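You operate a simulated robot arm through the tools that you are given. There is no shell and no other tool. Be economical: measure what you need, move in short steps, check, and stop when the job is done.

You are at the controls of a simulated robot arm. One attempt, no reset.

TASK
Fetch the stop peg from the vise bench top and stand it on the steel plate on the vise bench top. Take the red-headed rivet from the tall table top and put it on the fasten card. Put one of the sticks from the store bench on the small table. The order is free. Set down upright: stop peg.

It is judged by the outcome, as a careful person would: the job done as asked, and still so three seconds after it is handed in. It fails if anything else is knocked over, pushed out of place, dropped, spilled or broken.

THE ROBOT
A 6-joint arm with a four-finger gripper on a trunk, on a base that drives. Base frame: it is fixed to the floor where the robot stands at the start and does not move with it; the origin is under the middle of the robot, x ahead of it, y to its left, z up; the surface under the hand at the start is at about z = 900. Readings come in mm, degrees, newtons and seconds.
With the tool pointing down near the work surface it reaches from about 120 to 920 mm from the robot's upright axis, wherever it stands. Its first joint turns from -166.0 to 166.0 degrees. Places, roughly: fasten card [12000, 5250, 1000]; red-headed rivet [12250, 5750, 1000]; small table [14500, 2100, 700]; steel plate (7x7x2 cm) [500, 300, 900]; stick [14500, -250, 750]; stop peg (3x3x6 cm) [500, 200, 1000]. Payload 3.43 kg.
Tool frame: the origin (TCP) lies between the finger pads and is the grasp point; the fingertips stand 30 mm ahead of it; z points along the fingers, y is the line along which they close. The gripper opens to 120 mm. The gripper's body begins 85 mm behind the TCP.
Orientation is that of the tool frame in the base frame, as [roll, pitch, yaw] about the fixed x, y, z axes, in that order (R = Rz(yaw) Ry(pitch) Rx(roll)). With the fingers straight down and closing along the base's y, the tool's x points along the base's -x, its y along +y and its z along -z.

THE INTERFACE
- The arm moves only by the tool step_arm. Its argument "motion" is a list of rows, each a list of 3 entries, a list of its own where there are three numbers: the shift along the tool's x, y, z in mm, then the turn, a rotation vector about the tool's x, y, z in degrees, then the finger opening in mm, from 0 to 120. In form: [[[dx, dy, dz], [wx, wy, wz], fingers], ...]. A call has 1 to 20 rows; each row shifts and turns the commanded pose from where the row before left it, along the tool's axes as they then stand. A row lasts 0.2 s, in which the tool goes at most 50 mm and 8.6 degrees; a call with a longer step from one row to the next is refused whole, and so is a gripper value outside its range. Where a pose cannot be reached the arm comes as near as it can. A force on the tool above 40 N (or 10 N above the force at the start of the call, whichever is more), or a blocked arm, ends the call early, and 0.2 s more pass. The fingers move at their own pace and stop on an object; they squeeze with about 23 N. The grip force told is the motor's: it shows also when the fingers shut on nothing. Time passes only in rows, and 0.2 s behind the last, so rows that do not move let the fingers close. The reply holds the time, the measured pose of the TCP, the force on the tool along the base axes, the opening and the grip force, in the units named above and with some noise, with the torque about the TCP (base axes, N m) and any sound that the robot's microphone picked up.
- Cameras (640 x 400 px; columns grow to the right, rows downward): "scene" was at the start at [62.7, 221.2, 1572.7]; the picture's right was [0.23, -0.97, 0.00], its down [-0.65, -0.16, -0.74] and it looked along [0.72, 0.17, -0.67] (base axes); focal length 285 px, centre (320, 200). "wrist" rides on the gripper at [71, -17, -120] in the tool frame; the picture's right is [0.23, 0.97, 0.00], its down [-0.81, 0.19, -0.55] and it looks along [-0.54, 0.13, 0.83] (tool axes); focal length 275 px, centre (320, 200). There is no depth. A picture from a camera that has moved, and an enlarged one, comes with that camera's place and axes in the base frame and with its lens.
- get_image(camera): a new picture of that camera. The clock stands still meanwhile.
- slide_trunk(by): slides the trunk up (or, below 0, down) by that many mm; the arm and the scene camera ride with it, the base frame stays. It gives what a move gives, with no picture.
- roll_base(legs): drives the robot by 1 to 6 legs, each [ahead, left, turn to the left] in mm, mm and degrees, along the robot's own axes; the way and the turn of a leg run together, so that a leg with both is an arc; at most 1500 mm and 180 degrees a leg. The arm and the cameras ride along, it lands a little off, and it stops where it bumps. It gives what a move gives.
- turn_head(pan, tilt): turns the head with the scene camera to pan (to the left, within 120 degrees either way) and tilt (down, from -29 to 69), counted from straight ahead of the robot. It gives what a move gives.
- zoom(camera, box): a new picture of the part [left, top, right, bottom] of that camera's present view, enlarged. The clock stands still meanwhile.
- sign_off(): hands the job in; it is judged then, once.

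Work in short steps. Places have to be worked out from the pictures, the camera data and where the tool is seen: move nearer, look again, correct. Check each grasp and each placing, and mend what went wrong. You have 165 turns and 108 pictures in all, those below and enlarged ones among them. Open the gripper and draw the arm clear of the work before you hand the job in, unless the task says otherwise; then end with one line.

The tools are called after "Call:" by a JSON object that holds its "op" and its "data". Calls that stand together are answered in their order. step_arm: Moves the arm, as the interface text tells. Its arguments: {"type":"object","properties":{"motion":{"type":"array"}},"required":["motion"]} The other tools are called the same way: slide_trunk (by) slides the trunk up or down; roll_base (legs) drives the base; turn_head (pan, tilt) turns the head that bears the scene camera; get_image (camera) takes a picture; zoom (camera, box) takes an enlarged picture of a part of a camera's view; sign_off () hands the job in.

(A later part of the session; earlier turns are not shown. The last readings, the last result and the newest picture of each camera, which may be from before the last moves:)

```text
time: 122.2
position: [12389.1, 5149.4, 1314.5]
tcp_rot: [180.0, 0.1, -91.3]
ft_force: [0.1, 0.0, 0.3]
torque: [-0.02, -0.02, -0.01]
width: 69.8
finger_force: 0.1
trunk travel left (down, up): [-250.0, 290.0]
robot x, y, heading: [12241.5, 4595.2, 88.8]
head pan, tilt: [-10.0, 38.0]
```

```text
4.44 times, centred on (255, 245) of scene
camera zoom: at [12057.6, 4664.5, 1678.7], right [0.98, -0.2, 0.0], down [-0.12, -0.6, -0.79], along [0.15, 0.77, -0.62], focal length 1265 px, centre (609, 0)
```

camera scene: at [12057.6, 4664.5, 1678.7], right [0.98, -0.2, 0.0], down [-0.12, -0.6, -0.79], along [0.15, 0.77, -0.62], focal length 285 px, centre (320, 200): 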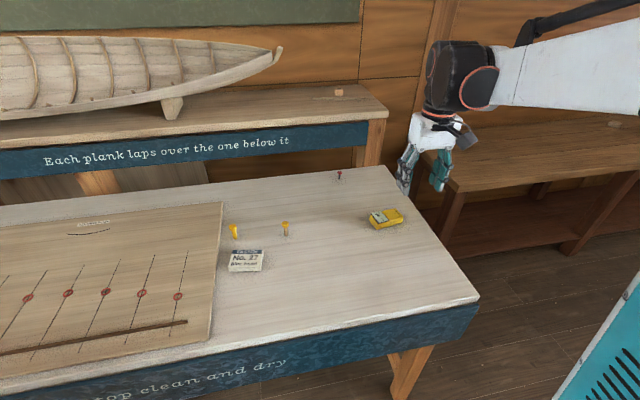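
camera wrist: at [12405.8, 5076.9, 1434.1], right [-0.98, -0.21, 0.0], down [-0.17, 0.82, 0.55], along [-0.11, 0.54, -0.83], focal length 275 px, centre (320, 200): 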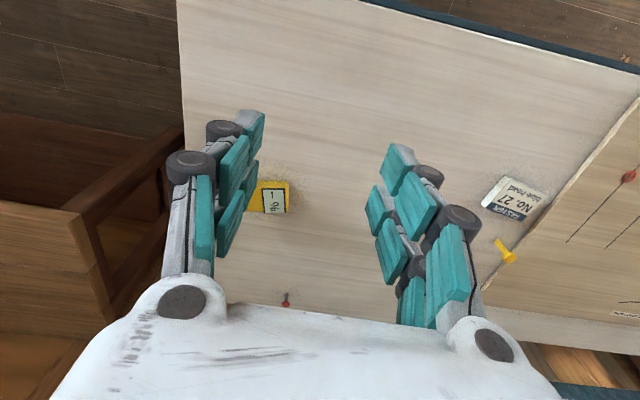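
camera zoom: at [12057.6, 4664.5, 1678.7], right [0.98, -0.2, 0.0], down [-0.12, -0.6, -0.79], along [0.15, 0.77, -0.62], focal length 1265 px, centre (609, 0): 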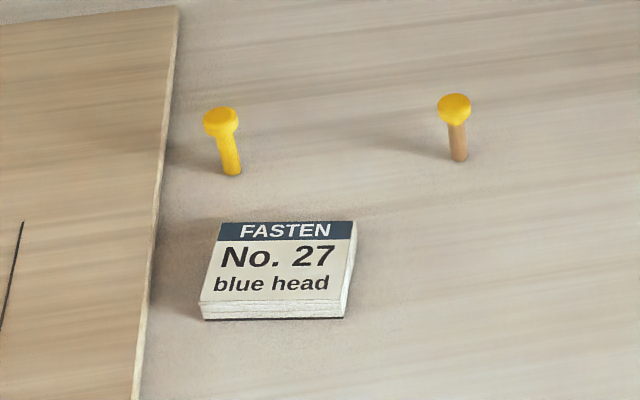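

The rivet stands near [12350, 5640], out of reach from the front, so I will take it from the table's right end (x≈12570). I retract the arm, slide right, turn to face −x and slide alongside.

Call:
{"op": "step_arm", "data": {"motion": [[[40, 25, 0], [0, 0, 0], 70], [[40, 25, 0], [0, 0, 0], 70], [[40, 25, 0], [0, 0, 0], 70], [[40, 25, 0], [0, 0, 0], 70], [[40, 25, 0], [0, 0, 0], 70]]}}

Call:
{"op": "roll_base", "data": {"legs": [[0, -690, 0], [0, 0, 91], [0, -640, 0]]}}

Call:
{"op": "get_image", "data": {"camera": "scene"}}

```text
time: 123.4
position: [12261.8, 4950.1, 1316.9]
tcp_rot: [180.0, 0.1, -91.3]
ft_force: [-0.5, 0.0, -0.3]
torque: [0.01, -0.03, -0.01]
width: 69.9
finger_force: 0.0
trunk travel left (down, up): [-250.0, 290.0]
robot x, y, heading: [12238.8, 4593.5, 88.9]
head pan, tilt: [-10.0, 38.0]
```

```text
time: 134.2
position: [12589.2, 5212.2, 1316.8]
tcp_rot: [180.0, 0.0, 1.1]
ft_force: [0.3, -0.4, 0.2]
torque: [-0.01, 0.01, -0.03]
width: 70.3
finger_force: 0.0
trunk travel left (down, up): [-250.0, 290.0]
robot x, y, heading: [12947.2, 5203.3, -179.0]
head pan, tilt: [-10.0, 38.0]
```

```text
68 pictures are left
camera scene: at [12887.2, 5020.3, 1678.9], right [0.15, 0.99, 0.0], down [0.61, -0.1, -0.79], along [-0.78, 0.12, -0.62], focal length 285 px, centre (320, 200)
```

scene: 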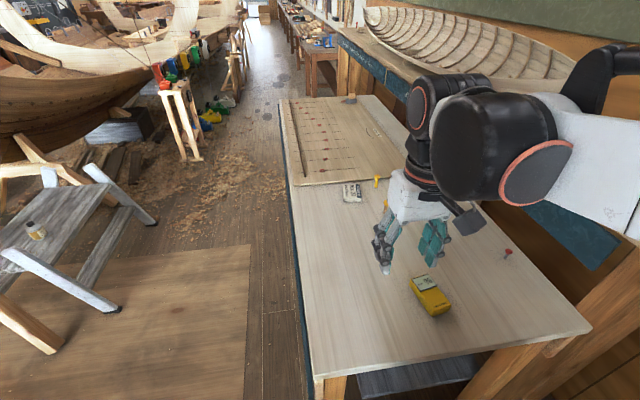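

The red rivet shows again at roughly [12390, 5665] and the second table's front is at y≈5830. I move the hand closer to look with the wrist camera.

Call:
{"op": "step_arm", "data": {"motion": [[[-10, -45, 10], [0, 0, 0], 70], [[-10, -45, 10], [0, 0, 0], 70], [[-10, -45, 15], [0, 0, 0], 70], [[-10, -45, 15], [0, 0, 0], 70], [[-10, -45, 15], [0, 0, 0], 70], [[-10, -45, 15], [0, 0, 0], 70], [[-10, -45, 15], [0, 0, 0], 70], [[0, 0, 0], [0, 0, 0], 70]]}}

Call:
{"op": "get_image", "data": {"camera": "wrist"}}

Call:
{"op": "get_image", "data": {"camera": "scene"}}

```text
time: 136.1
position: [12511.5, 5527.0, 1223.5]
tcp_rot: [180.0, 0.0, 1.1]
ft_force: [-0.1, 0.2, 0.3]
torque: [-0.03, -0.02, -0.01]
width: 70.5
finger_force: 0.0
trunk travel left (down, up): [-250.0, 290.0]
robot x, y, heading: [12949.7, 5206.9, -178.8]
head pan, tilt: [-10.0, 38.0]
```

```text
67 pictures are left
camera wrist: at [12583.8, 5545.0, 1342.4], right [0.25, -0.97, 0.0], down [-0.81, -0.21, 0.55], along [-0.54, -0.14, -0.83], focal length 275 px, centre (320, 200)
```

wrist: 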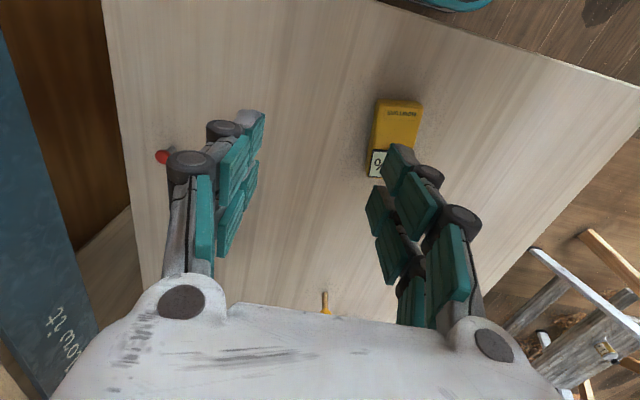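

```text
66 pictures are left
camera scene: at [12887.1, 5019.8, 1678.8], right [0.15, 0.99, 0.0], down [0.61, -0.1, -0.79], along [-0.78, 0.12, -0.62], focal length 285 px, centre (320, 200)
```

scene: 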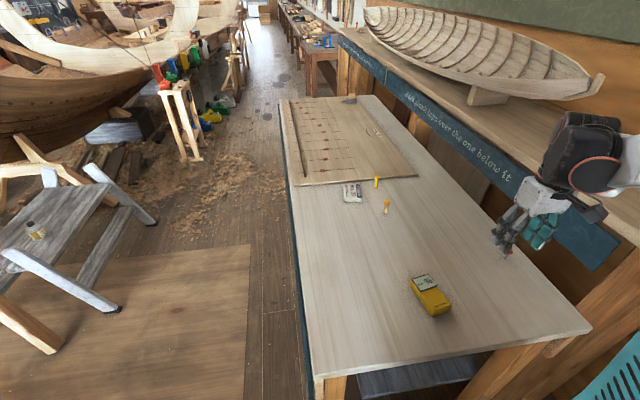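

The rivet is near [12396, 5692], close to the back edge and the second table. I turn the gripper 90° so it closes along x, with its camera and body kept away from that table.

Call:
{"op": "step_arm", "data": {"motion": [[[0, 0, 0], [0, 0, 8.3], 70], [[0, 0, 0], [0, 0, 8.3], 70], [[0, 0, 0], [0, 0, 8.3], 70], [[0, 0, 0], [0, 0, 8.3], 70], [[0, 0, 0], [0, 0, 8.3], 70], [[0, 0, 0], [0, 0, 8.3], 70], [[0, 0, 0], [0, 0, 8.3], 70], [[0, 0, 0], [0, 0, 8.3], 70], [[0, 0, 0], [0, 0, 8.3], 70], [[0, 0, 0], [0, 0, 8.3], 70], [[0, 0, 0], [0, 0, 8.3], 70], [[0, 0, 0], [0, 0, 0], 70]]}}

Call:
{"op": "get_image", "data": {"camera": "wrist"}}

```text
time: 138.7
position: [12511.4, 5524.4, 1222.7]
tcp_rot: [-179.9, 0.1, -90.4]
ft_force: [0.5, 0.6, 0.6]
torque: [0.02, 0.02, 0.01]
width: 69.4
finger_force: 0.0
trunk travel left (down, up): [-250.0, 290.0]
robot x, y, heading: [12948.6, 5203.2, -178.8]
head pan, tilt: [-10.0, 38.0]
```

```text
65 pictures are left
camera wrist: at [12529.8, 5453.7, 1341.3], right [-0.97, -0.23, 0.0], down [-0.19, 0.81, 0.55], along [-0.12, 0.54, -0.83], focal length 275 px, centre (320, 200)
```

wrist: 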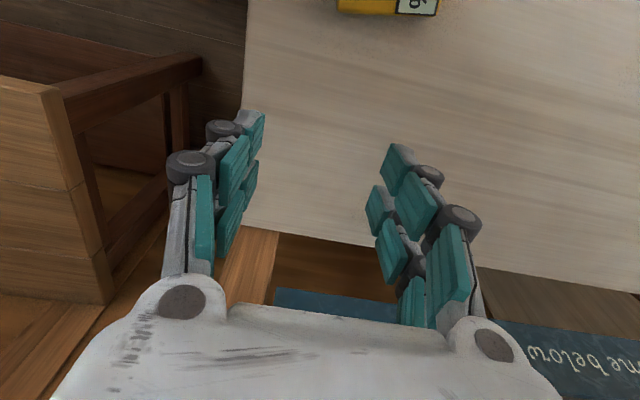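

I move toward the rivet (−x, slightly +y) and down, then look again.

Call:
{"op": "step_arm", "data": {"motion": [[[-10, 38, 10], [0, 0, 0], 70], [[-15, 38, 15], [0, 0, 0], 70], [[-15, 38, 15], [0, 0, 0], 70], [[0, 0, 20], [0, 0, 0], 70], [[0, 0, 0], [0, 0, 0], 70]]}}

Call:
{"op": "get_image", "data": {"camera": "wrist"}}

Call:
{"op": "zoom", "data": {"camera": "scene", "box": [420, 120, 640, 320]}}

```text
time: 139.8
position: [12395.8, 5564.1, 1163.5]
tcp_rot: [180.0, -0.1, -90.2]
ft_force: [0.7, 0.2, 0.5]
torque: [0.01, 0.02, 0.01]
width: 70.0
finger_force: 0.1
trunk travel left (down, up): [-250.0, 290.0]
robot x, y, heading: [12951.3, 5203.0, -178.8]
head pan, tilt: [-10.0, 38.0]
```

```text
64 pictures are left
camera wrist: at [12414.5, 5492.4, 1282.5], right [-0.97, -0.23, 0.0], down [-0.19, 0.81, 0.55], along [-0.13, 0.54, -0.83], focal length 275 px, centre (320, 200)
```

wrist: 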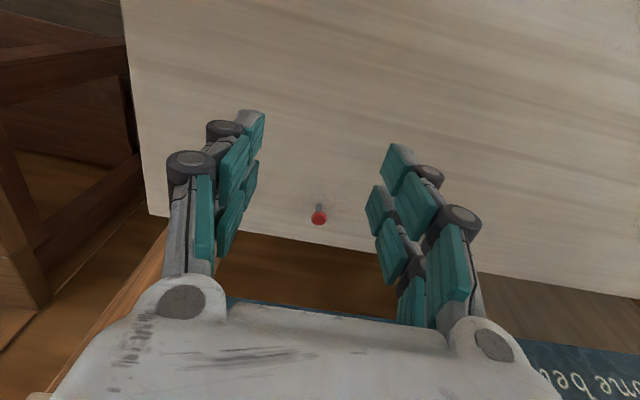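

```text
2.00 times, centred on (530, 220) of scene
camera zoom: at [12887.4, 5019.8, 1678.8], right [0.15, 0.99, 0.0], down [0.61, -0.1, -0.79], along [-0.78, 0.12, -0.62], focal length 569 px, centre (-100, 160)
```

zoom: 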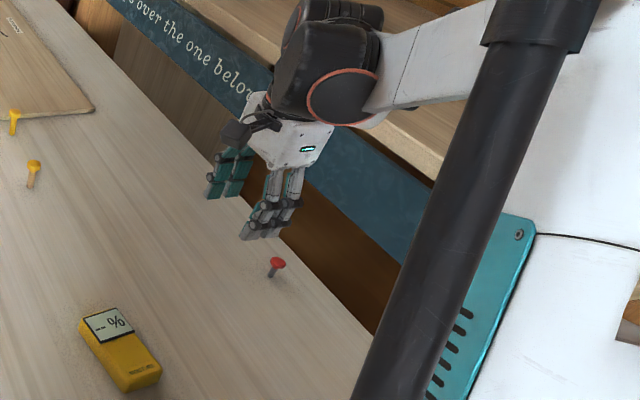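

The rivet is at about 26 mm −x and 119 mm +y from the TCP. I go over it and lower to z≈1085, then check for clearance.

Call:
{"op": "step_arm", "data": {"motion": [[[-40, 9, 0], [0, 0, 0], 60], [[-40, 9, 0], [0, 0, 0], 60], [[-39, 8, 0], [0, 0, 0], 60], [[0, 0, 40], [0, 0, 0], 60], [[0, 0, 38], [0, 0, 0], 60], [[0, 0, 0], [0, 0, 0], 60]]}}

Call:
{"op": "get_image", "data": {"camera": "wrist"}}

Call:
{"op": "zoom", "data": {"camera": "scene", "box": [440, 100, 640, 280]}}

```text
time: 141.2
position: [12373.1, 5687.5, 1082.2]
tcp_rot: [-180.0, -0.1, -90.2]
ft_force: [-0.1, 0.9, -0.4]
torque: [0.0, 0.02, 0.03]
width: 60.2
finger_force: 0.0
trunk travel left (down, up): [-250.0, 290.0]
robot x, y, heading: [12947.5, 5203.5, -179.0]
head pan, tilt: [-10.0, 38.0]
```

```text
62 pictures are left
camera wrist: at [12389.9, 5615.5, 1201.6], right [-0.97, -0.23, 0.0], down [-0.19, 0.81, 0.55], along [-0.13, 0.54, -0.83], focal length 275 px, centre (320, 200)
```

wrist: 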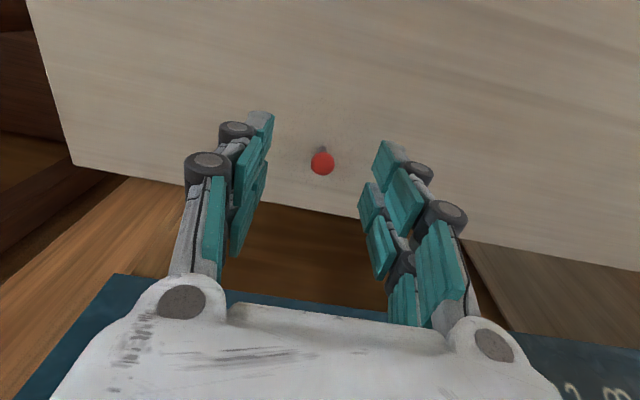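

```text
2.22 times, centred on (540, 190) of scene
camera zoom: at [12887.0, 5020.3, 1678.9], right [0.15, 0.99, 0.0], down [0.61, -0.1, -0.79], along [-0.78, 0.12, -0.62], focal length 632 px, centre (-169, 222)
```

zoom: 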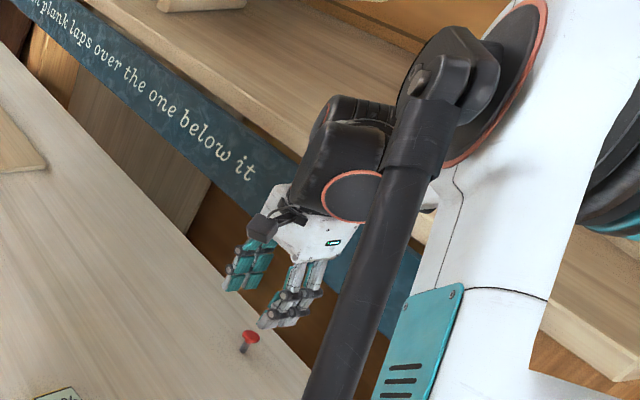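

The rivet head is about 10 mm further in +y. I correct, lower to z≈1037 and close.

Call:
{"op": "step_arm", "data": {"motion": [[[-10, 1, 10], [0, 0, 0], 60], [[0, 0, 20], [0, 0, 0], 60], [[0, 0, 15], [0, 0, 0], 60], [[0, 0, 0], [0, 0, 0], 60]]}}

Call:
{"op": "get_image", "data": {"camera": "wrist"}}

```text
time: 142.2
position: [12372.8, 5698.2, 1037.9]
tcp_rot: [180.0, 0.0, -90.2]
ft_force: [0.2, -0.5, 0.3]
torque: [-0.01, 0.03, -0.01]
width: 60.3
finger_force: 0.0
trunk travel left (down, up): [-250.0, 290.0]
robot x, y, heading: [12946.3, 5205.6, -178.8]
head pan, tilt: [-10.0, 38.0]
```

```text
60 pictures are left
camera wrist: at [12390.2, 5626.2, 1157.8], right [-0.97, -0.23, 0.0], down [-0.19, 0.81, 0.55], along [-0.13, 0.54, -0.83], focal length 275 px, centre (320, 200)
```

wrist: 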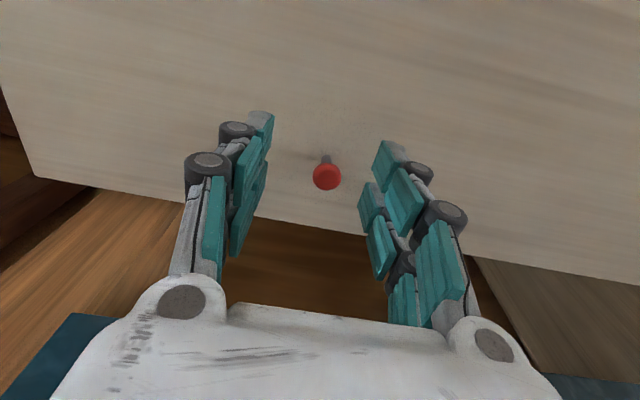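

Small offsets remain (about 3 mm and 4 mm). I correct them and close on the rivet.

Call:
{"op": "step_arm", "data": {"motion": [[[4, 3, 1], [0, 0, 0], 60], [[0, 0, 0], [0, 0, 0], 40], [[0, 0, 0], [0, 0, 0], 20], [[0, 0, 0], [0, 0, 0], 5], [[0, 0, 0], [0, 0, 0], 5]]}}

Call:
{"op": "get_image", "data": {"camera": "wrist"}}

```text
time: 143.4
position: [12368.8, 5694.1, 1038.0]
tcp_rot: [180.0, 0.0, -90.2]
ft_force: [0.0, -0.8, 0.3]
torque: [0.03, -0.01, 0.03]
width: 5.2
finger_force: 0.1
trunk travel left (down, up): [-250.0, 290.0]
robot x, y, heading: [12948.3, 5204.9, -178.8]
head pan, tilt: [-10.0, 38.0]
```

```text
59 pictures are left
camera wrist: at [12386.6, 5620.9, 1157.1], right [-0.97, -0.23, 0.0], down [-0.19, 0.81, 0.55], along [-0.13, 0.54, -0.83], focal length 275 px, centre (320, 200)
```

wrist: 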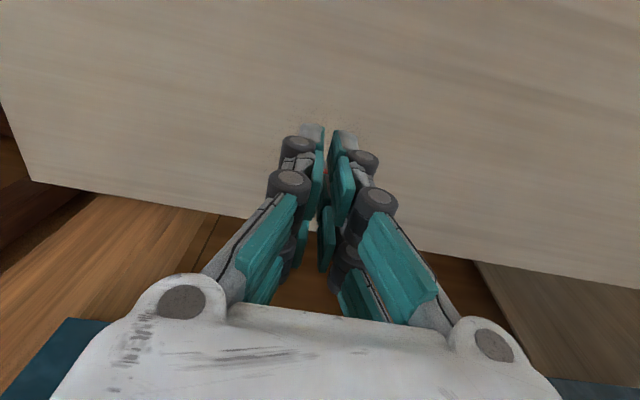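

The fingers reached 5 mm with no force, so nothing is gripped or it's the shaft. I zoom in.

Call:
{"op": "zoom", "data": {"camera": "wrist", "box": [270, 110, 390, 200]}}

Call:
{"op": "zoom", "data": {"camera": "scene", "box": [490, 170, 570, 260]}}

```text
4.44 times, centred on (330, 155) of wrist
camera zoom: at [12386.6, 5620.9, 1157.1], right [-0.97, -0.23, 0.0], down [-0.19, 0.81, 0.55], along [-0.13, 0.54, -0.83], focal length 1224 px, centre (276, 400)
```

zoom: 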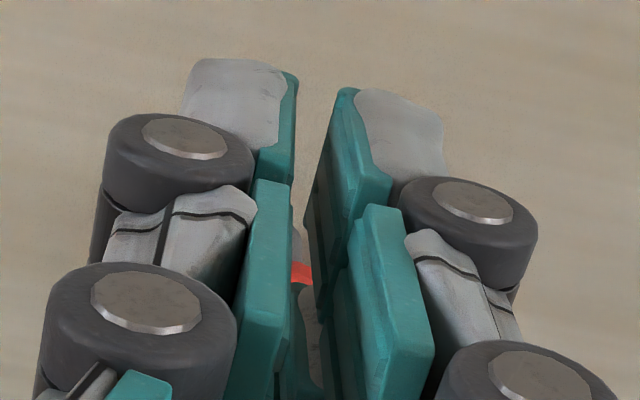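

```text
4.44 times, centred on (530, 215) of scene
camera zoom: at [12887.0, 5020.0, 1678.8], right [0.15, 0.99, 0.0], down [0.61, -0.1, -0.79], along [-0.78, 0.12, -0.62], focal length 1265 px, centre (-613, 133)
```

zoom: 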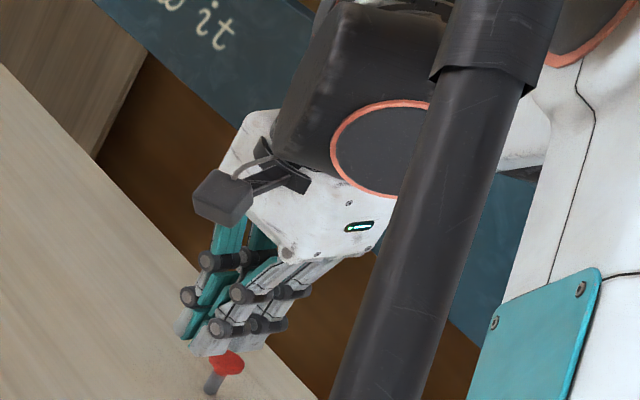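

The two rays meet at z≈975, so this table's top is really about z 945, and the rivet stands at about [12362, 5716] below my fingertips. I open, shift +y 21 mm, lower 25 mm and re-check.

Call:
{"op": "step_arm", "data": {"motion": [[[0, 0, -5], [0, 0, 0], 30], [[0, 0, 0], [0, 0, 0], 60], [[-21, 5, 0], [0, 0, 0], 60], [[0, 0, 25], [0, 0, 0], 60], [[0, 0, 0], [0, 0, 0], 60]]}}

Call:
{"op": "get_image", "data": {"camera": "wrist"}}

Call:
{"op": "zoom", "data": {"camera": "scene", "box": [470, 130, 600, 270]}}

```text
time: 144.7
position: [12362.9, 5713.5, 1019.1]
tcp_rot: [-180.0, -0.1, -90.2]
ft_force: [0.0, 1.0, 0.0]
torque: [0.0, -0.01, -0.02]
width: 60.1
finger_force: 0.1
trunk travel left (down, up): [-250.0, 290.0]
robot x, y, heading: [12944.3, 5204.0, -178.8]
head pan, tilt: [-10.0, 38.0]
```

```text
56 pictures are left
camera wrist: at [12381.3, 5642.3, 1138.8], right [-0.97, -0.23, 0.0], down [-0.19, 0.81, 0.55], along [-0.13, 0.54, -0.83], focal length 275 px, centre (320, 200)
```

wrist: 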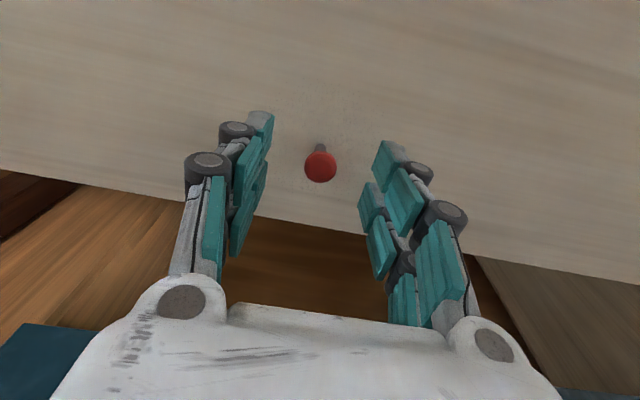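

```text
2.86 times, centred on (535, 200) of scene
camera zoom: at [12886.9, 5019.8, 1678.8], right [0.15, 0.99, 0.0], down [0.61, -0.1, -0.79], along [-0.78, 0.12, -0.62], focal length 813 px, centre (-294, 200)
```

zoom: 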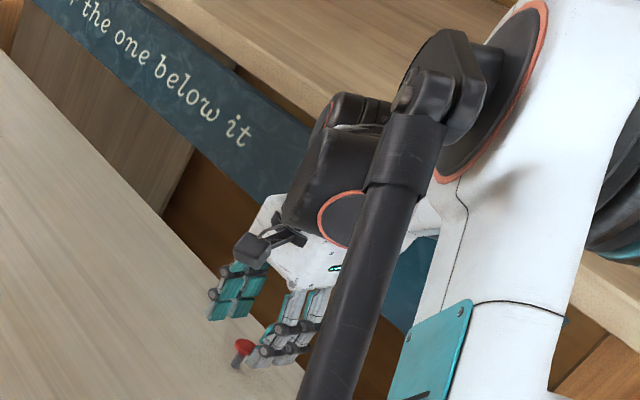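

The head is now about 37 mm below the TCP (z≈982), 20 mm wide. I shift +y 6 mm, lower 20 mm and look again.

Call:
{"op": "step_arm", "data": {"motion": [[[-6, 0, 10], [0, 0, 0], 60], [[0, 0, 10], [0, 0, 0], 60], [[0, 0, 0], [0, 0, 0], 60]]}}

Call:
{"op": "get_image", "data": {"camera": "wrist"}}

```text
time: 145.4
position: [12363.7, 5718.1, 999.5]
tcp_rot: [180.0, 0.0, -90.2]
ft_force: [-0.5, 0.5, -0.2]
torque: [-0.03, 0.01, -0.02]
width: 60.1
finger_force: 0.1
trunk travel left (down, up): [-250.0, 290.0]
robot x, y, heading: [12944.5, 5204.3, -178.9]
head pan, tilt: [-10.0, 38.0]
```

```text
54 pictures are left
camera wrist: at [12381.4, 5647.2, 1118.3], right [-0.97, -0.23, 0.0], down [-0.19, 0.81, 0.55], along [-0.13, 0.54, -0.83], focal length 275 px, centre (320, 200)
```

wrist: 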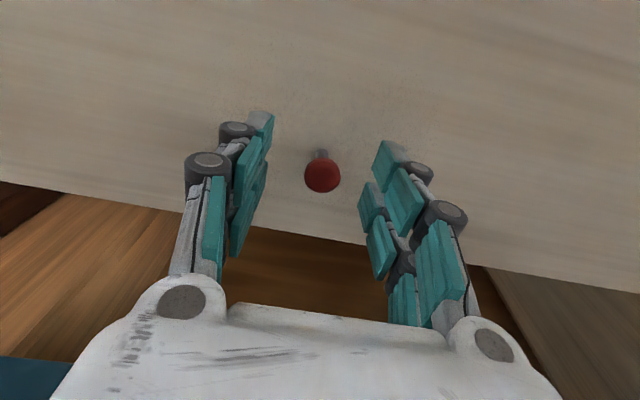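

Aligned, with the head about 20 mm ahead of the TCP. I lower 6 mm more and close.

Call:
{"op": "step_arm", "data": {"motion": [[[-1, 1, 6], [0, 0, 0], 60], [[0, 0, 0], [0, 0, 0], 30], [[0, 0, 0], [0, 0, 0], 10], [[0, 0, 0], [0, 0, 0], 4], [[0, 0, 0], [0, 0, 0], 4]]}}

Call:
{"op": "zoom", "data": {"camera": "wrist", "box": [250, 100, 410, 220]}}

```text
time: 146.7
position: [12362.1, 5720.6, 991.8]
tcp_rot: [-180.0, 0.1, -90.2]
ft_force: [0.3, -0.1, -1.1]
torque: [-0.01, 0.01, 0.0]
width: 20.1
finger_force: 23.1
trunk travel left (down, up): [-250.0, 290.0]
robot x, y, heading: [12946.7, 5206.7, -178.9]
head pan, tilt: [-10.0, 38.0]
```

```text
3.33 times, centred on (330, 160) of wrist
camera zoom: at [12380.1, 5649.0, 1112.4], right [-0.97, -0.23, 0.0], down [-0.19, 0.81, 0.55], along [-0.13, 0.54, -0.83], focal length 918 px, centre (287, 333)
```

zoom: 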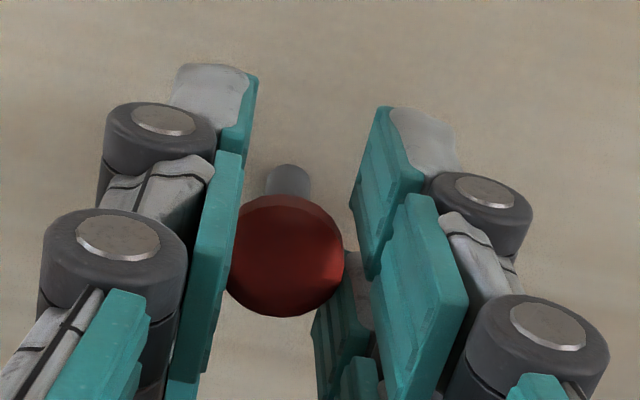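

The head is gripped (20.1 mm, 23 N). I lift straight up to z≈1190 and check.

Call:
{"op": "step_arm", "data": {"motion": [[[0, 0, -15], [0, 0, 0], 4], [[0, 0, -25], [0, 0, 0], 4], [[0, 0, -40], [0, 0, 0], 4], [[0, 0, -40], [0, 0, 0], 4], [[0, 0, -40], [0, 0, 0], 4], [[0, 0, -40], [0, 0, 0], 4], [[0, 0, 0], [0, 0, 0], 4]]}}

Call:
{"op": "zoom", "data": {"camera": "wrist", "box": [250, 100, 410, 220]}}

```text
time: 148.2
position: [12360.2, 5721.2, 1193.3]
tcp_rot: [179.9, 0.0, -90.1]
ft_force: [0.3, -0.2, -0.2]
torque: [-0.02, -0.01, 0.02]
width: 3.9
finger_force: 0.0
trunk travel left (down, up): [-250.0, 290.0]
robot x, y, heading: [12945.5, 5205.7, -179.1]
head pan, tilt: [-10.0, 38.0]
```

```text
3.33 times, centred on (330, 160) of wrist
camera zoom: at [12378.2, 5649.1, 1313.0], right [-0.97, -0.23, 0.0], down [-0.19, 0.81, 0.55], along [-0.13, 0.54, -0.83], focal length 918 px, centre (287, 333)
```

zoom: 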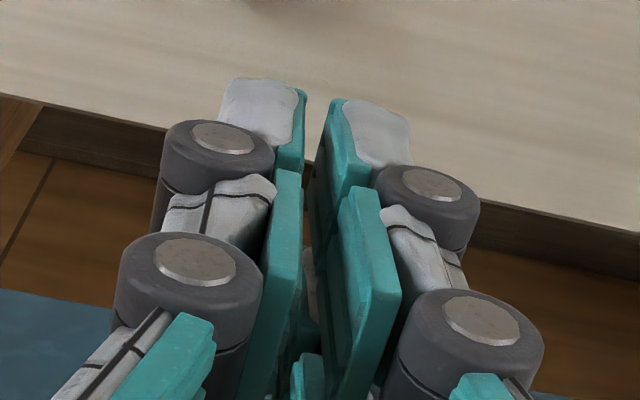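

The rivet slipped out of the grip. I look for where it is now.

Call:
{"op": "get_image", "data": {"camera": "wrist"}}

Call:
{"op": "get_image", "data": {"camera": "scene"}}

```text
51 pictures are left
camera wrist: at [12378.2, 5649.1, 1313.0], right [-0.97, -0.23, 0.0], down [-0.19, 0.81, 0.55], along [-0.13, 0.54, -0.83], focal length 275 px, centre (320, 200)
```

wrist: 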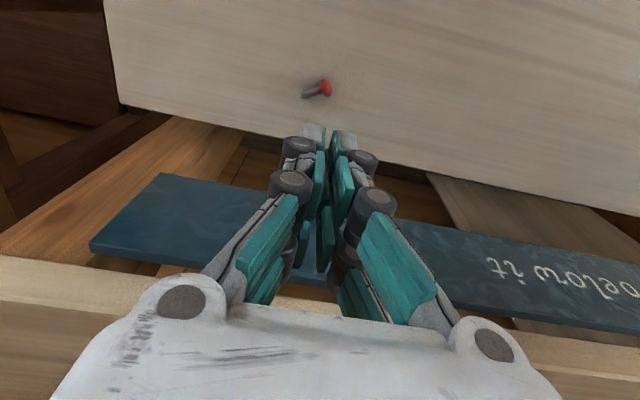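

```text
50 pictures are left
camera scene: at [12886.9, 5020.1, 1678.8], right [0.15, 0.99, 0.0], down [0.61, -0.1, -0.79], along [-0.78, 0.12, -0.62], focal length 285 px, centre (320, 200)
```

scene: 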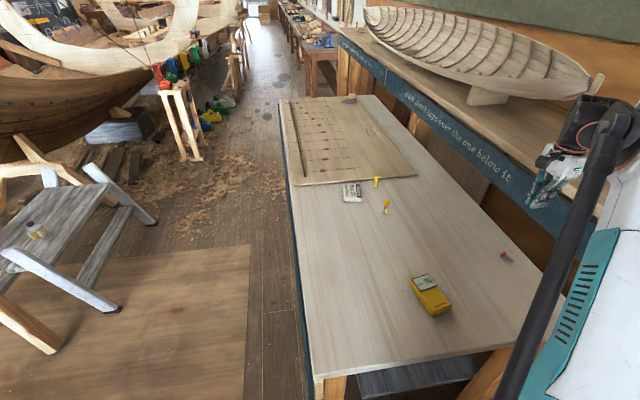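

It lies on its side, still on the table, near [12366, 5726]. I zoom to get its direction and position.

Call:
{"op": "zoom", "data": {"camera": "wrist", "box": [275, 65, 355, 125]}}

Call:
{"op": "zoom", "data": {"camera": "scene", "box": [480, 230, 540, 280]}}

```text
6.67 times, centred on (315, 95) of wrist
camera zoom: at [12378.2, 5649.1, 1313.0], right [-0.97, -0.23, 0.0], down [-0.19, 0.81, 0.55], along [-0.13, 0.54, -0.83], focal length 1835 px, centre (353, 900)
```

zoom: 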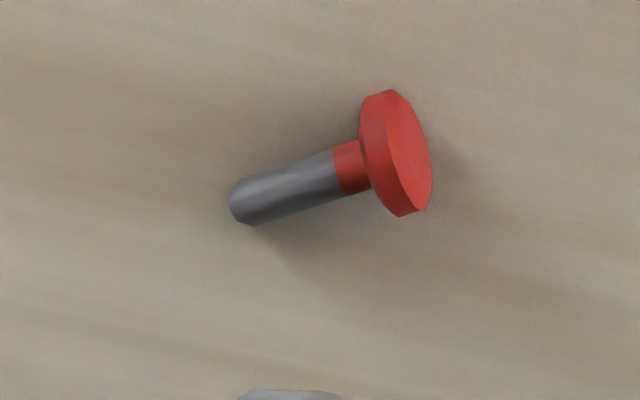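

```text
8.00 times, centred on (510, 255) of scene
camera zoom: at [12886.9, 5020.1, 1678.8], right [0.15, 0.99, 0.0], down [0.61, -0.1, -0.79], along [-0.78, 0.12, -0.62], focal length 2276 px, centre (-1200, -240)
```

zoom: 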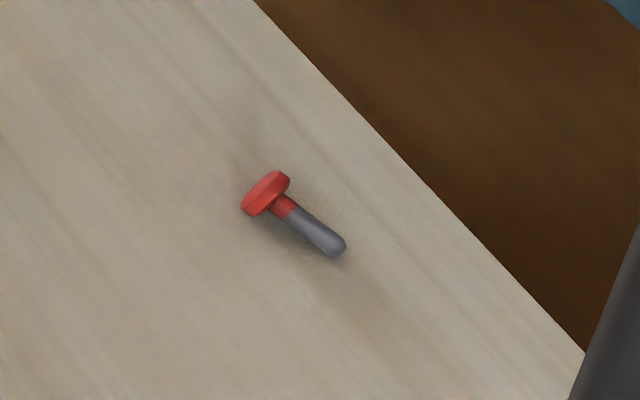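

Shaft runs from about [12352, 5720] (head) to [12378, 5734] (tip), axis z≈950, table z≈942. I rotate the gripper 58° to close across the shaft, centre over it and lower to z≈1030.

Call:
{"op": "step_arm", "data": {"motion": [[[0, 0, 0], [0, 0, 8.3], 60], [[0, 0, 0], [0, 0, 8.3], 60], [[0, 0, 0], [0, 0, 8.3], 60], [[0, 0, 0], [0, 0, 8.3], 60], [[0, 0, 0], [0, 0, 8.3], 60], [[0, 0, 0], [0, 0, 8.3], 60], [[0, 0, 0], [0, 0, 8.2], 60], [[-7, 1, 0], [0, 0, 0], 60], [[0, 0, 45], [0, 0, 0], 60], [[0, 0, 45], [0, 0, 0], 60], [[0, 0, 40], [0, 0, 0], 60], [[0, 0, 30], [0, 0, 0], 60], [[0, 0, 0], [0, 0, 0], 60]]}}

Call:
{"op": "get_image", "data": {"camera": "wrist"}}

```text
time: 151.1
position: [12366.5, 5724.3, 1029.8]
tcp_rot: [180.0, 0.0, -148.2]
ft_force: [1.4, -0.3, -0.8]
torque: [0.02, 0.01, -0.02]
width: 60.0
finger_force: 0.0
trunk travel left (down, up): [-250.0, 290.0]
robot x, y, heading: [12949.3, 5202.8, -179.2]
head pan, tilt: [-10.0, 38.0]
```

```text
47 pictures are left
camera wrist: at [12315.5, 5672.0, 1149.4], right [-0.71, 0.71, 0.0], down [0.59, 0.59, 0.55], along [0.39, 0.39, -0.83], focal length 275 px, centre (320, 200)
```

wrist: 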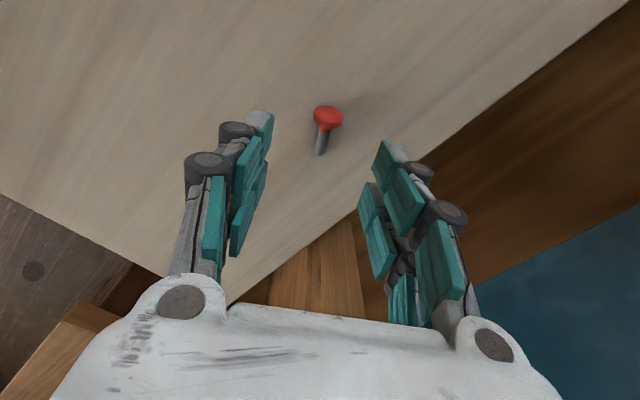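

Well aligned with the shaft. I lower to about z 982, then in small guarded steps.

Call:
{"op": "step_arm", "data": {"motion": [[[0, 1, 25], [0, 0, 0], 60], [[0, 0, 20], [0, 0, 0], 50], [[0, 0, 0], [0, 0, 0], 50]]}}

Call:
{"op": "step_arm", "data": {"motion": [[[0, 0, 3], [0, 0, 0], 50], [[0, 0, 2], [0, 0, 0], 50], [[0, 0, 0], [0, 0, 0], 50]]}}

Call:
{"op": "get_image", "data": {"camera": "wrist"}}

```text
time: 151.8
position: [12365.1, 5727.0, 987.2]
tcp_rot: [-179.9, -0.1, -148.2]
ft_force: [-0.4, 0.6, -0.2]
torque: [0.03, -0.04, -0.02]
width: 50.1
finger_force: 0.1
trunk travel left (down, up): [-250.0, 290.0]
robot x, y, heading: [12950.3, 5201.8, -178.9]
head pan, tilt: [-10.0, 38.0]
```

```text
time: 152.7
position: [12367.7, 5725.4, 981.3]
tcp_rot: [-179.9, 0.0, -148.2]
ft_force: [-0.2, 0.0, 0.1]
torque: [0.0, 0.0, -0.01]
width: 50.0
finger_force: 0.0
trunk travel left (down, up): [-250.0, 290.0]
robot x, y, heading: [12946.4, 5208.0, -178.9]
head pan, tilt: [-10.0, 38.0]
```

```text
46 pictures are left
camera wrist: at [12316.4, 5673.2, 1101.2], right [-0.71, 0.71, 0.0], down [0.59, 0.59, 0.55], along [0.39, 0.39, -0.83], focal length 275 px, centre (320, 200)
```

wrist: 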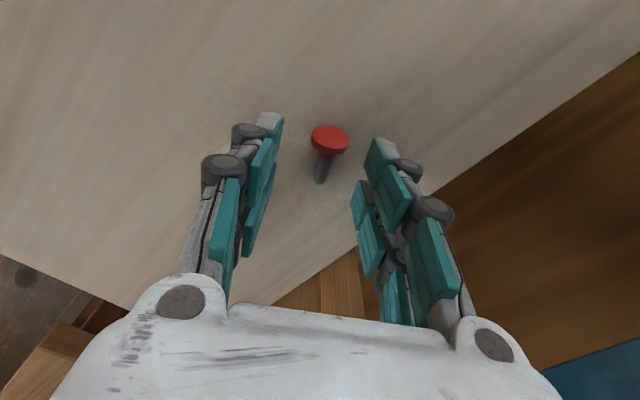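

Aligned. I lower 4 mm more and close on the shaft.

Call:
{"op": "step_arm", "data": {"motion": [[[0, 0, 2], [0, 0, 0], 50], [[0, 0, 2], [0, 0, 0], 50], [[0, 0, 0], [0, 0, 0], 50]]}}

Call:
{"op": "step_arm", "data": {"motion": [[[0, 0, 0], [0, 0, 0], 25], [[0, 0, 0], [0, 0, 0], 8], [[0, 0, 0], [0, 0, 0], 0], [[0, 0, 0], [0, 0, 0], 0]]}}

Call:
{"op": "zoom", "data": {"camera": "wrist", "box": [250, 90, 410, 210]}}

```text
time: 153.4
position: [12367.0, 5725.8, 977.2]
tcp_rot: [-179.9, 0.0, -148.3]
ft_force: [0.1, 0.3, 0.1]
torque: [0.01, 0.01, -0.01]
width: 49.9
finger_force: 0.0
trunk travel left (down, up): [-250.0, 290.0]
robot x, y, heading: [12947.9, 5203.2, -178.9]
head pan, tilt: [-10.0, 38.0]
```

```text
time: 154.4
position: [12367.4, 5724.8, 977.4]
tcp_rot: [180.0, 0.0, -148.2]
ft_force: [-0.4, -0.2, 1.1]
torque: [0.0, -0.01, 0.01]
width: 21.0
finger_force: 23.4
trunk travel left (down, up): [-250.0, 290.0]
robot x, y, heading: [12946.1, 5202.9, -178.8]
head pan, tilt: [-10.0, 38.0]
```

```text
3.33 times, centred on (330, 150) of wrist
camera zoom: at [12317.0, 5673.4, 1096.8], right [-0.71, 0.71, 0.0], down [0.59, 0.59, 0.55], along [0.39, 0.39, -0.83], focal length 918 px, centre (287, 367)
```

zoom: 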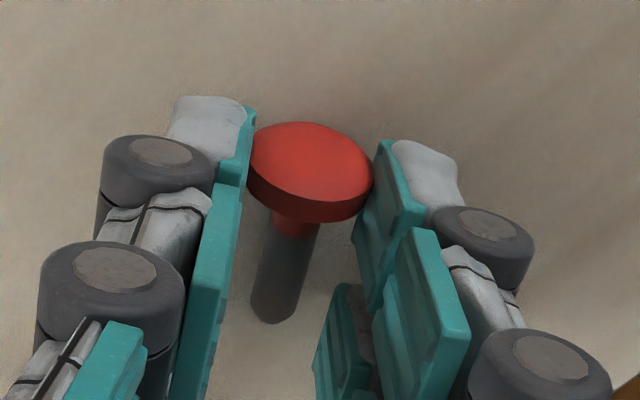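

The pads caught the head's rim instead of the shaft. I reopen, shift about 11 mm toward the shaft's tip and look.

Call:
{"op": "step_arm", "data": {"motion": [[[0, 0, 0], [0, 0, 0], 30], [[0, 0, 0], [0, 0, 0], 50], [[0, 0, 0], [0, 0, 0], 50]]}}

Call:
{"op": "zoom", "data": {"camera": "wrist", "box": [250, 90, 410, 210]}}

```text
time: 155.2
position: [12368.0, 5725.7, 977.2]
tcp_rot: [180.0, 0.0, -148.2]
ft_force: [-0.3, -0.2, -0.3]
torque: [0.0, -0.03, 0.01]
width: 49.9
finger_force: 0.1
trunk travel left (down, up): [-250.0, 290.0]
robot x, y, heading: [12947.5, 5205.2, -178.8]
head pan, tilt: [-10.0, 38.0]
```

```text
3.33 times, centred on (330, 150) of wrist
camera zoom: at [12317.0, 5673.4, 1096.9], right [-0.71, 0.71, 0.0], down [0.59, 0.59, 0.55], along [0.39, 0.39, -0.83], focal length 918 px, centre (287, 367)
```

zoom: 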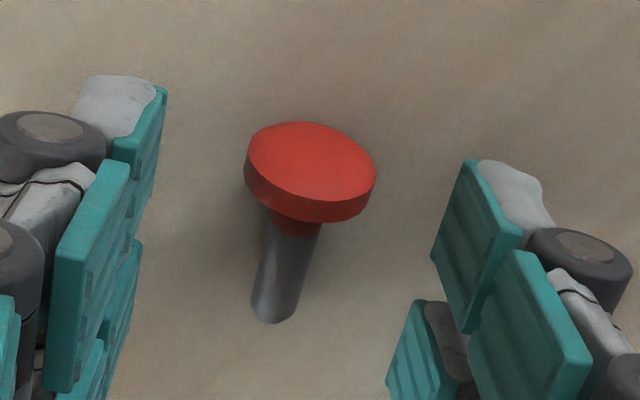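

The head rim overlapped the pads. I shift 9 mm along the shaft toward its tip, and close again.

Call:
{"op": "step_arm", "data": {"motion": [[[-9, 0, 1], [0, 0, 0], 50], [[0, 0, 0], [0, 0, 0], 30], [[0, 0, 0], [0, 0, 0], 12], [[0, 0, 0], [0, 0, 0], 0], [[0, 0, 0], [0, 0, 0], 0]]}}

Call:
{"op": "zoom", "data": {"camera": "wrist", "box": [250, 90, 410, 210]}}

```text
time: 156.4
position: [12375.9, 5728.8, 976.0]
tcp_rot: [180.0, 0.0, -148.2]
ft_force: [0.3, -0.3, -0.3]
torque: [-0.02, -0.05, 0.0]
width: 20.7
finger_force: 23.4
trunk travel left (down, up): [-250.0, 290.0]
robot x, y, heading: [12951.9, 5204.8, -179.0]
head pan, tilt: [-10.0, 38.0]
```

```text
3.33 times, centred on (330, 150) of wrist
camera zoom: at [12325.3, 5677.8, 1095.1], right [-0.71, 0.71, 0.0], down [0.59, 0.59, 0.55], along [0.39, 0.39, -0.83], focal length 918 px, centre (287, 367)
```

zoom: 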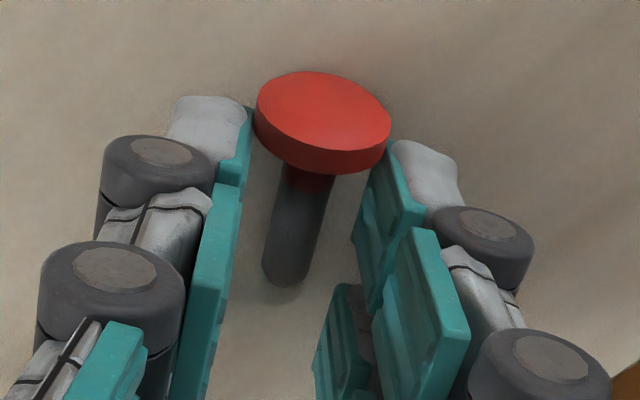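

The rim is still just caught. I reopen, shift 8 mm further, and close again.

Call:
{"op": "step_arm", "data": {"motion": [[[0, 0, 0], [0, 0, 0], 40], [[0, 0, 0], [0, 0, 0], 40], [[-9, 0, 0], [0, 0, 0], 40], [[0, 0, 0], [0, 0, 0], 25], [[0, 0, 0], [0, 0, 0], 10], [[0, 0, 0], [0, 0, 0], 0], [[0, 0, 0], [0, 0, 0], 0]]}}

Call:
{"op": "zoom", "data": {"camera": "wrist", "box": [250, 90, 410, 210]}}

```text
time: 158.1
position: [12384.8, 5735.0, 978.6]
tcp_rot: [180.0, 0.0, -148.2]
ft_force: [2.0, 0.9, 14.3]
torque: [-0.17, 0.25, 0.03]
width: 6.3
finger_force: 23.1
trunk travel left (down, up): [-250.0, 290.0]
robot x, y, heading: [12946.4, 5203.8, -178.8]
head pan, tilt: [-10.0, 38.0]
```

```text
3.33 times, centred on (330, 150) of wrist
camera zoom: at [12334.2, 5682.7, 1098.0], right [-0.71, 0.71, 0.0], down [0.59, 0.59, 0.55], along [0.39, 0.39, -0.83], focal length 918 px, centre (287, 367)
```

zoom: 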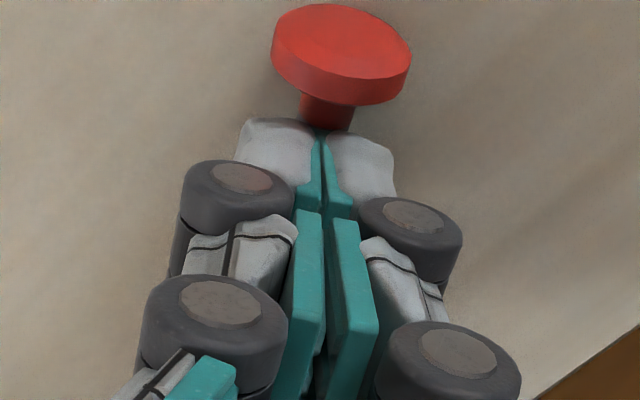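

The pads pinch only the upper part of the shaft (6.3 mm, 14 N up). I open, lower a few mm with the guard, and close again.

Call:
{"op": "step_arm", "data": {"motion": [[[0, 0, 0], [0, 0, 0], 25], [[0, 0, 0], [0, 0, 0], 30], [[0, 0, 0], [0, 0, 0], 30]]}}

Call:
{"op": "step_arm", "data": {"motion": [[[0, 0, 2], [0, 0, 0], 30], [[0, 0, 1], [0, 0, 0], 30], [[0, 0, 0], [0, 0, 0], 30]]}}

Call:
{"op": "step_arm", "data": {"motion": [[[0, 0, 1], [0, 0, 0], 30], [[0, 0, 0], [0, 0, 0], 30]]}}

Call:
{"op": "step_arm", "data": {"motion": [[[0, 0, 1], [0, 0, 0], 30], [[0, 0, 0], [0, 0, 0], 30]]}}

Call:
{"op": "zoom", "data": {"camera": "wrist", "box": [250, 90, 410, 210]}}

```text
time: 158.8
position: [12382.5, 5735.7, 976.9]
tcp_rot: [-180.0, 0.0, -148.2]
ft_force: [-0.2, 0.2, -0.6]
torque: [-0.02, 0.05, 0.03]
width: 29.9
finger_force: 0.1
trunk travel left (down, up): [-250.0, 290.0]
robot x, y, heading: [12949.7, 5206.0, -179.1]
head pan, tilt: [-10.0, 38.0]
```

```text
time: 159.7
position: [12383.0, 5734.6, 974.8]
tcp_rot: [180.0, 0.0, -148.3]
ft_force: [0.6, -0.1, -0.1]
torque: [-0.04, 0.01, 0.02]
width: 30.0
finger_force: 0.1
trunk travel left (down, up): [-250.0, 290.0]
robot x, y, heading: [12945.6, 5205.2, -178.9]
head pan, tilt: [-10.0, 38.0]
```

```text
time: 160.2
position: [12383.1, 5735.6, 973.0]
tcp_rot: [-180.0, 0.0, -148.3]
ft_force: [0.2, 0.1, -0.2]
torque: [0.01, -0.01, -0.01]
width: 30.3
finger_force: 0.1
trunk travel left (down, up): [-250.0, 290.0]
robot x, y, heading: [12949.0, 5206.2, -178.8]
head pan, tilt: [-10.0, 38.0]
```

```text
time: 160.8
position: [12382.6, 5735.8, 970.6]
tcp_rot: [-179.9, 0.0, -148.2]
ft_force: [0.1, -0.6, -0.2]
torque: [-0.01, 0.03, 0.0]
width: 30.0
finger_force: 0.1
trunk travel left (down, up): [-250.0, 290.0]
robot x, y, heading: [12944.9, 5205.2, -179.2]
head pan, tilt: [-10.0, 38.0]
```

```text
3.33 times, centred on (330, 150) of wrist
camera zoom: at [12331.8, 5682.6, 1090.2], right [-0.71, 0.71, 0.0], down [0.59, 0.59, 0.55], along [0.39, 0.39, -0.83], focal length 918 px, centre (287, 367)
```

zoom: 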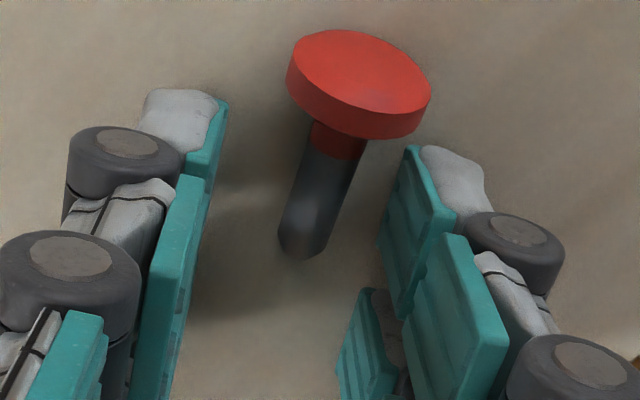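

No contact yet, so the table is lower still. I continue in 1–2 mm guarded steps.

Call:
{"op": "step_arm", "data": {"motion": [[[0, 0, 1.5], [0, 0, 0], 30], [[0, 0, 0], [0, 0, 0], 30]]}}

Call:
{"op": "step_arm", "data": {"motion": [[[0, 0, 1.5], [0, 0, 0], 30], [[0, 0, 0], [0, 0, 0], 30]]}}

Call:
{"op": "step_arm", "data": {"motion": [[[0, 0, 1.5], [0, 0, 0], 30], [[0, 0, 0], [0, 0, 0], 30]]}}

Call:
{"op": "zoom", "data": {"camera": "wrist", "box": [250, 90, 410, 210]}}

```text
time: 161.4
position: [12383.0, 5734.1, 969.5]
tcp_rot: [179.9, 0.0, -148.3]
ft_force: [0.0, -0.3, 0.3]
torque: [-0.01, -0.02, -0.01]
width: 30.2
finger_force: 0.1
trunk travel left (down, up): [-250.0, 290.0]
robot x, y, heading: [12940.3, 5205.7, -179.0]
head pan, tilt: [-10.0, 38.0]
```

```text
time: 162.1
position: [12382.2, 5735.6, 969.7]
tcp_rot: [179.9, 0.0, -148.2]
ft_force: [-2.2, 3.1, 15.3]
torque: [0.08, 0.07, -0.02]
width: 30.3
finger_force: 0.3
trunk travel left (down, up): [-250.0, 290.0]
robot x, y, heading: [12946.6, 5205.4, -179.1]
head pan, tilt: [-10.0, 38.0]
```

```text
time: 162.7
position: [12382.4, 5733.3, 970.6]
tcp_rot: [179.9, 0.1, -148.2]
ft_force: [-6.3, 2.0, 40.5]
torque: [0.26, 0.06, -0.04]
width: 29.9
finger_force: 0.1
trunk travel left (down, up): [-250.0, 290.0]
robot x, y, heading: [12947.3, 5202.6, -178.9]
head pan, tilt: [-10.0, 38.0]
```

```text
3.33 times, centred on (330, 150) of wrist
camera zoom: at [12332.4, 5681.7, 1088.8], right [-0.71, 0.71, 0.0], down [0.59, 0.59, 0.55], along [0.39, 0.39, -0.83], focal length 918 px, centre (287, 367)
```

zoom: 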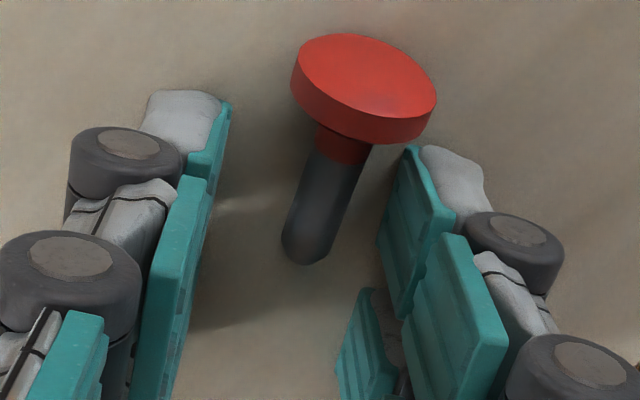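

Contact: tips touch the table at TCP 969.5 (table z≈939.5). I back off slightly and close on the shaft.

Call:
{"op": "step_arm", "data": {"motion": [[[0, 0, -3.5], [0, 0, 0], 30], [[0, 0, 0], [0, 0, 0], 18], [[0, 0, 0], [0, 0, 0], 8], [[0, 0, 0], [0, 0, 0], 0], [[0, 0, 0], [0, 0, 0], 0]]}}

Call:
{"op": "zoom", "data": {"camera": "wrist", "box": [250, 90, 410, 210]}}

```text
time: 163.8
position: [12381.9, 5734.2, 970.6]
tcp_rot: [180.0, 0.0, -148.2]
ft_force: [0.4, 0.5, -0.3]
torque: [0.03, 0.0, 0.01]
width: 8.4
finger_force: 22.9
trunk travel left (down, up): [-250.0, 290.0]
robot x, y, heading: [12945.4, 5203.9, -179.0]
head pan, tilt: [-10.0, 38.0]
```

```text
3.33 times, centred on (330, 150) of wrist
camera zoom: at [12332.2, 5682.2, 1090.2], right [-0.71, 0.71, 0.0], down [0.59, 0.59, 0.55], along [0.39, 0.39, -0.83], focal length 918 px, centre (287, 367)
```

zoom: 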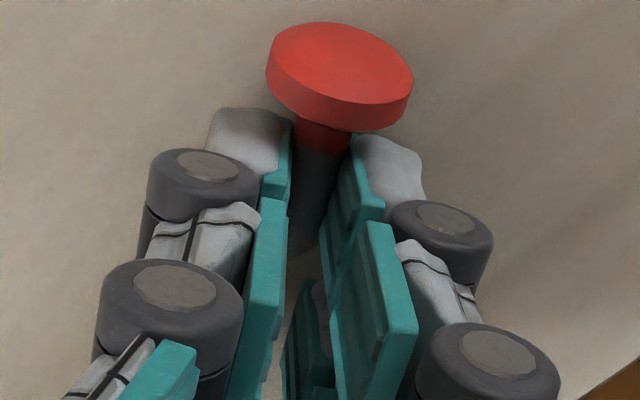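

The shaft is gripped squarely (8.4 mm, 23 N, no vertical force). I lift slowly and check.

Call:
{"op": "step_arm", "data": {"motion": [[[0, 0, -3], [0, 0, 0], 0], [[0, 0, -7], [0, 0, 0], 0], [[0, 0, -15], [0, 0, 0], 0], [[0, 0, -25], [0, 0, 0], 0], [[0, 0, 0], [0, 0, 0], 0]]}}

Call:
{"op": "zoom", "data": {"camera": "wrist", "box": [250, 90, 410, 210]}}

```text
time: 165.1
position: [12381.8, 5735.5, 1020.9]
tcp_rot: [-180.0, 0.0, -148.0]
ft_force: [0.3, -0.7, 0.0]
torque: [0.02, 0.0, -0.02]
width: 8.2
finger_force: 23.1
trunk travel left (down, up): [-250.0, 290.0]
robot x, y, heading: [12948.6, 5205.7, -179.1]
head pan, tilt: [-10.0, 38.0]
```

```text
3.33 times, centred on (330, 150) of wrist
camera zoom: at [12331.0, 5684.1, 1141.1], right [-0.71, 0.71, 0.0], down [0.59, 0.59, 0.55], along [0.39, 0.39, -0.83], focal length 918 px, centre (287, 367)
```

zoom: 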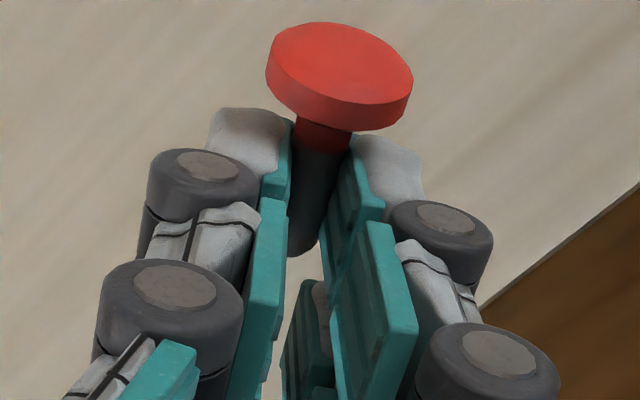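

The rivet is held firmly. I raise and retract the arm before driving back to the front of the table.

Call:
{"op": "step_arm", "data": {"motion": [[[0, 0, -40], [0, 0, 0], 0], [[0, 0, -40], [0, 0, 0], 0], [[0, 0, -45], [0, 0, 0], 0], [[0, 0, -45], [0, 0, 0], 0], [[0, 0, -45], [0, 0, 0], 0], [[9, -46, 0], [0, 0, 0], 0], [[9, -46, 0], [0, 0, 0], 0], [[9, -46, 0], [0, 0, 0], 0], [[9, -46, 0], [0, 0, 0], 0], [[9, -46, 0], [0, 0, 0], 0], [[9, -46, 0], [0, 0, 0], 0], [[9, -46, 0], [0, 0, 0], 0], [[9, -46, 0], [0, 0, 0], 0], [[9, -46, 0], [0, 0, 0], 0], [[9, -46, 0], [0, 0, 0], 0], [[9, -46, 0], [0, 0, 0], 0], [[9, -46, 0], [0, 0, 0], 0], [[0, 0, 0], [0, 0, 0], 0]]}}

Call:
{"op": "roll_base", "data": {"legs": [[0, 640, 0], [0, 0, -91], [0, 880, 0]]}}

Call:
{"op": "get_image", "data": {"camera": "wrist"}}

Call:
{"op": "get_image", "data": {"camera": "scene"}}

```text
time: 168.3
position: [12472.9, 5319.2, 1240.1]
tcp_rot: [-180.0, 0.0, -148.2]
ft_force: [-0.2, 1.1, -0.3]
torque: [-0.02, -0.01, 0.0]
width: 8.1
finger_force: 23.2
trunk travel left (down, up): [-250.0, 290.0]
robot x, y, heading: [12950.5, 5205.4, -179.0]
head pan, tilt: [-10.0, 38.0]
stopped in row 16: the arm was blocked; the commanded pose is now the measured one
```

```text
time: 179.8
position: [12192.2, 4993.9, 1239.3]
tcp_rot: [179.8, 0.0, 123.2]
ft_force: [-0.2, -0.4, -0.7]
torque: [0.0, -0.03, -0.03]
width: 8.0
finger_force: 22.8
trunk travel left (down, up): [-250.0, 290.0]
robot x, y, heading: [12086.6, 4515.8, 92.6]
head pan, tilt: [-10.0, 38.0]
```

```text
37 pictures are left
camera wrist: at [12140.9, 5043.9, 1358.5], right [0.69, 0.73, 0.0], down [0.6, -0.57, 0.55], along [0.4, -0.38, -0.83], focal length 275 px, centre (320, 200)
```

wrist: 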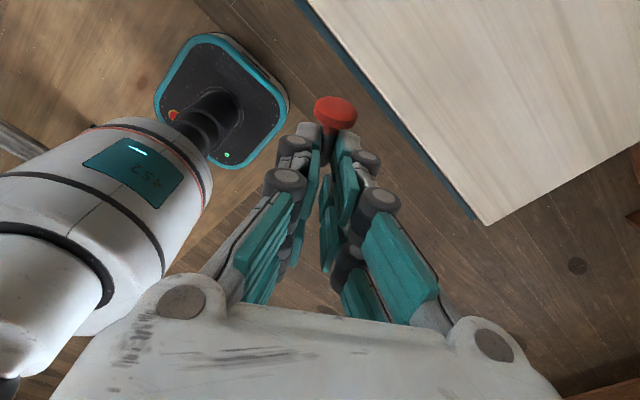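

```text
36 pictures are left
camera scene: at [11904.0, 4575.6, 1678.8], right [0.99, -0.13, 0.0], down [-0.08, -0.61, -0.79], along [0.1, 0.78, -0.62], focal length 285 px, centre (320, 200)
```

scene: 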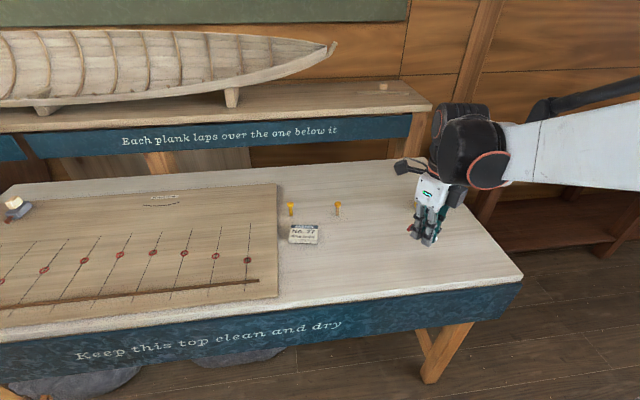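

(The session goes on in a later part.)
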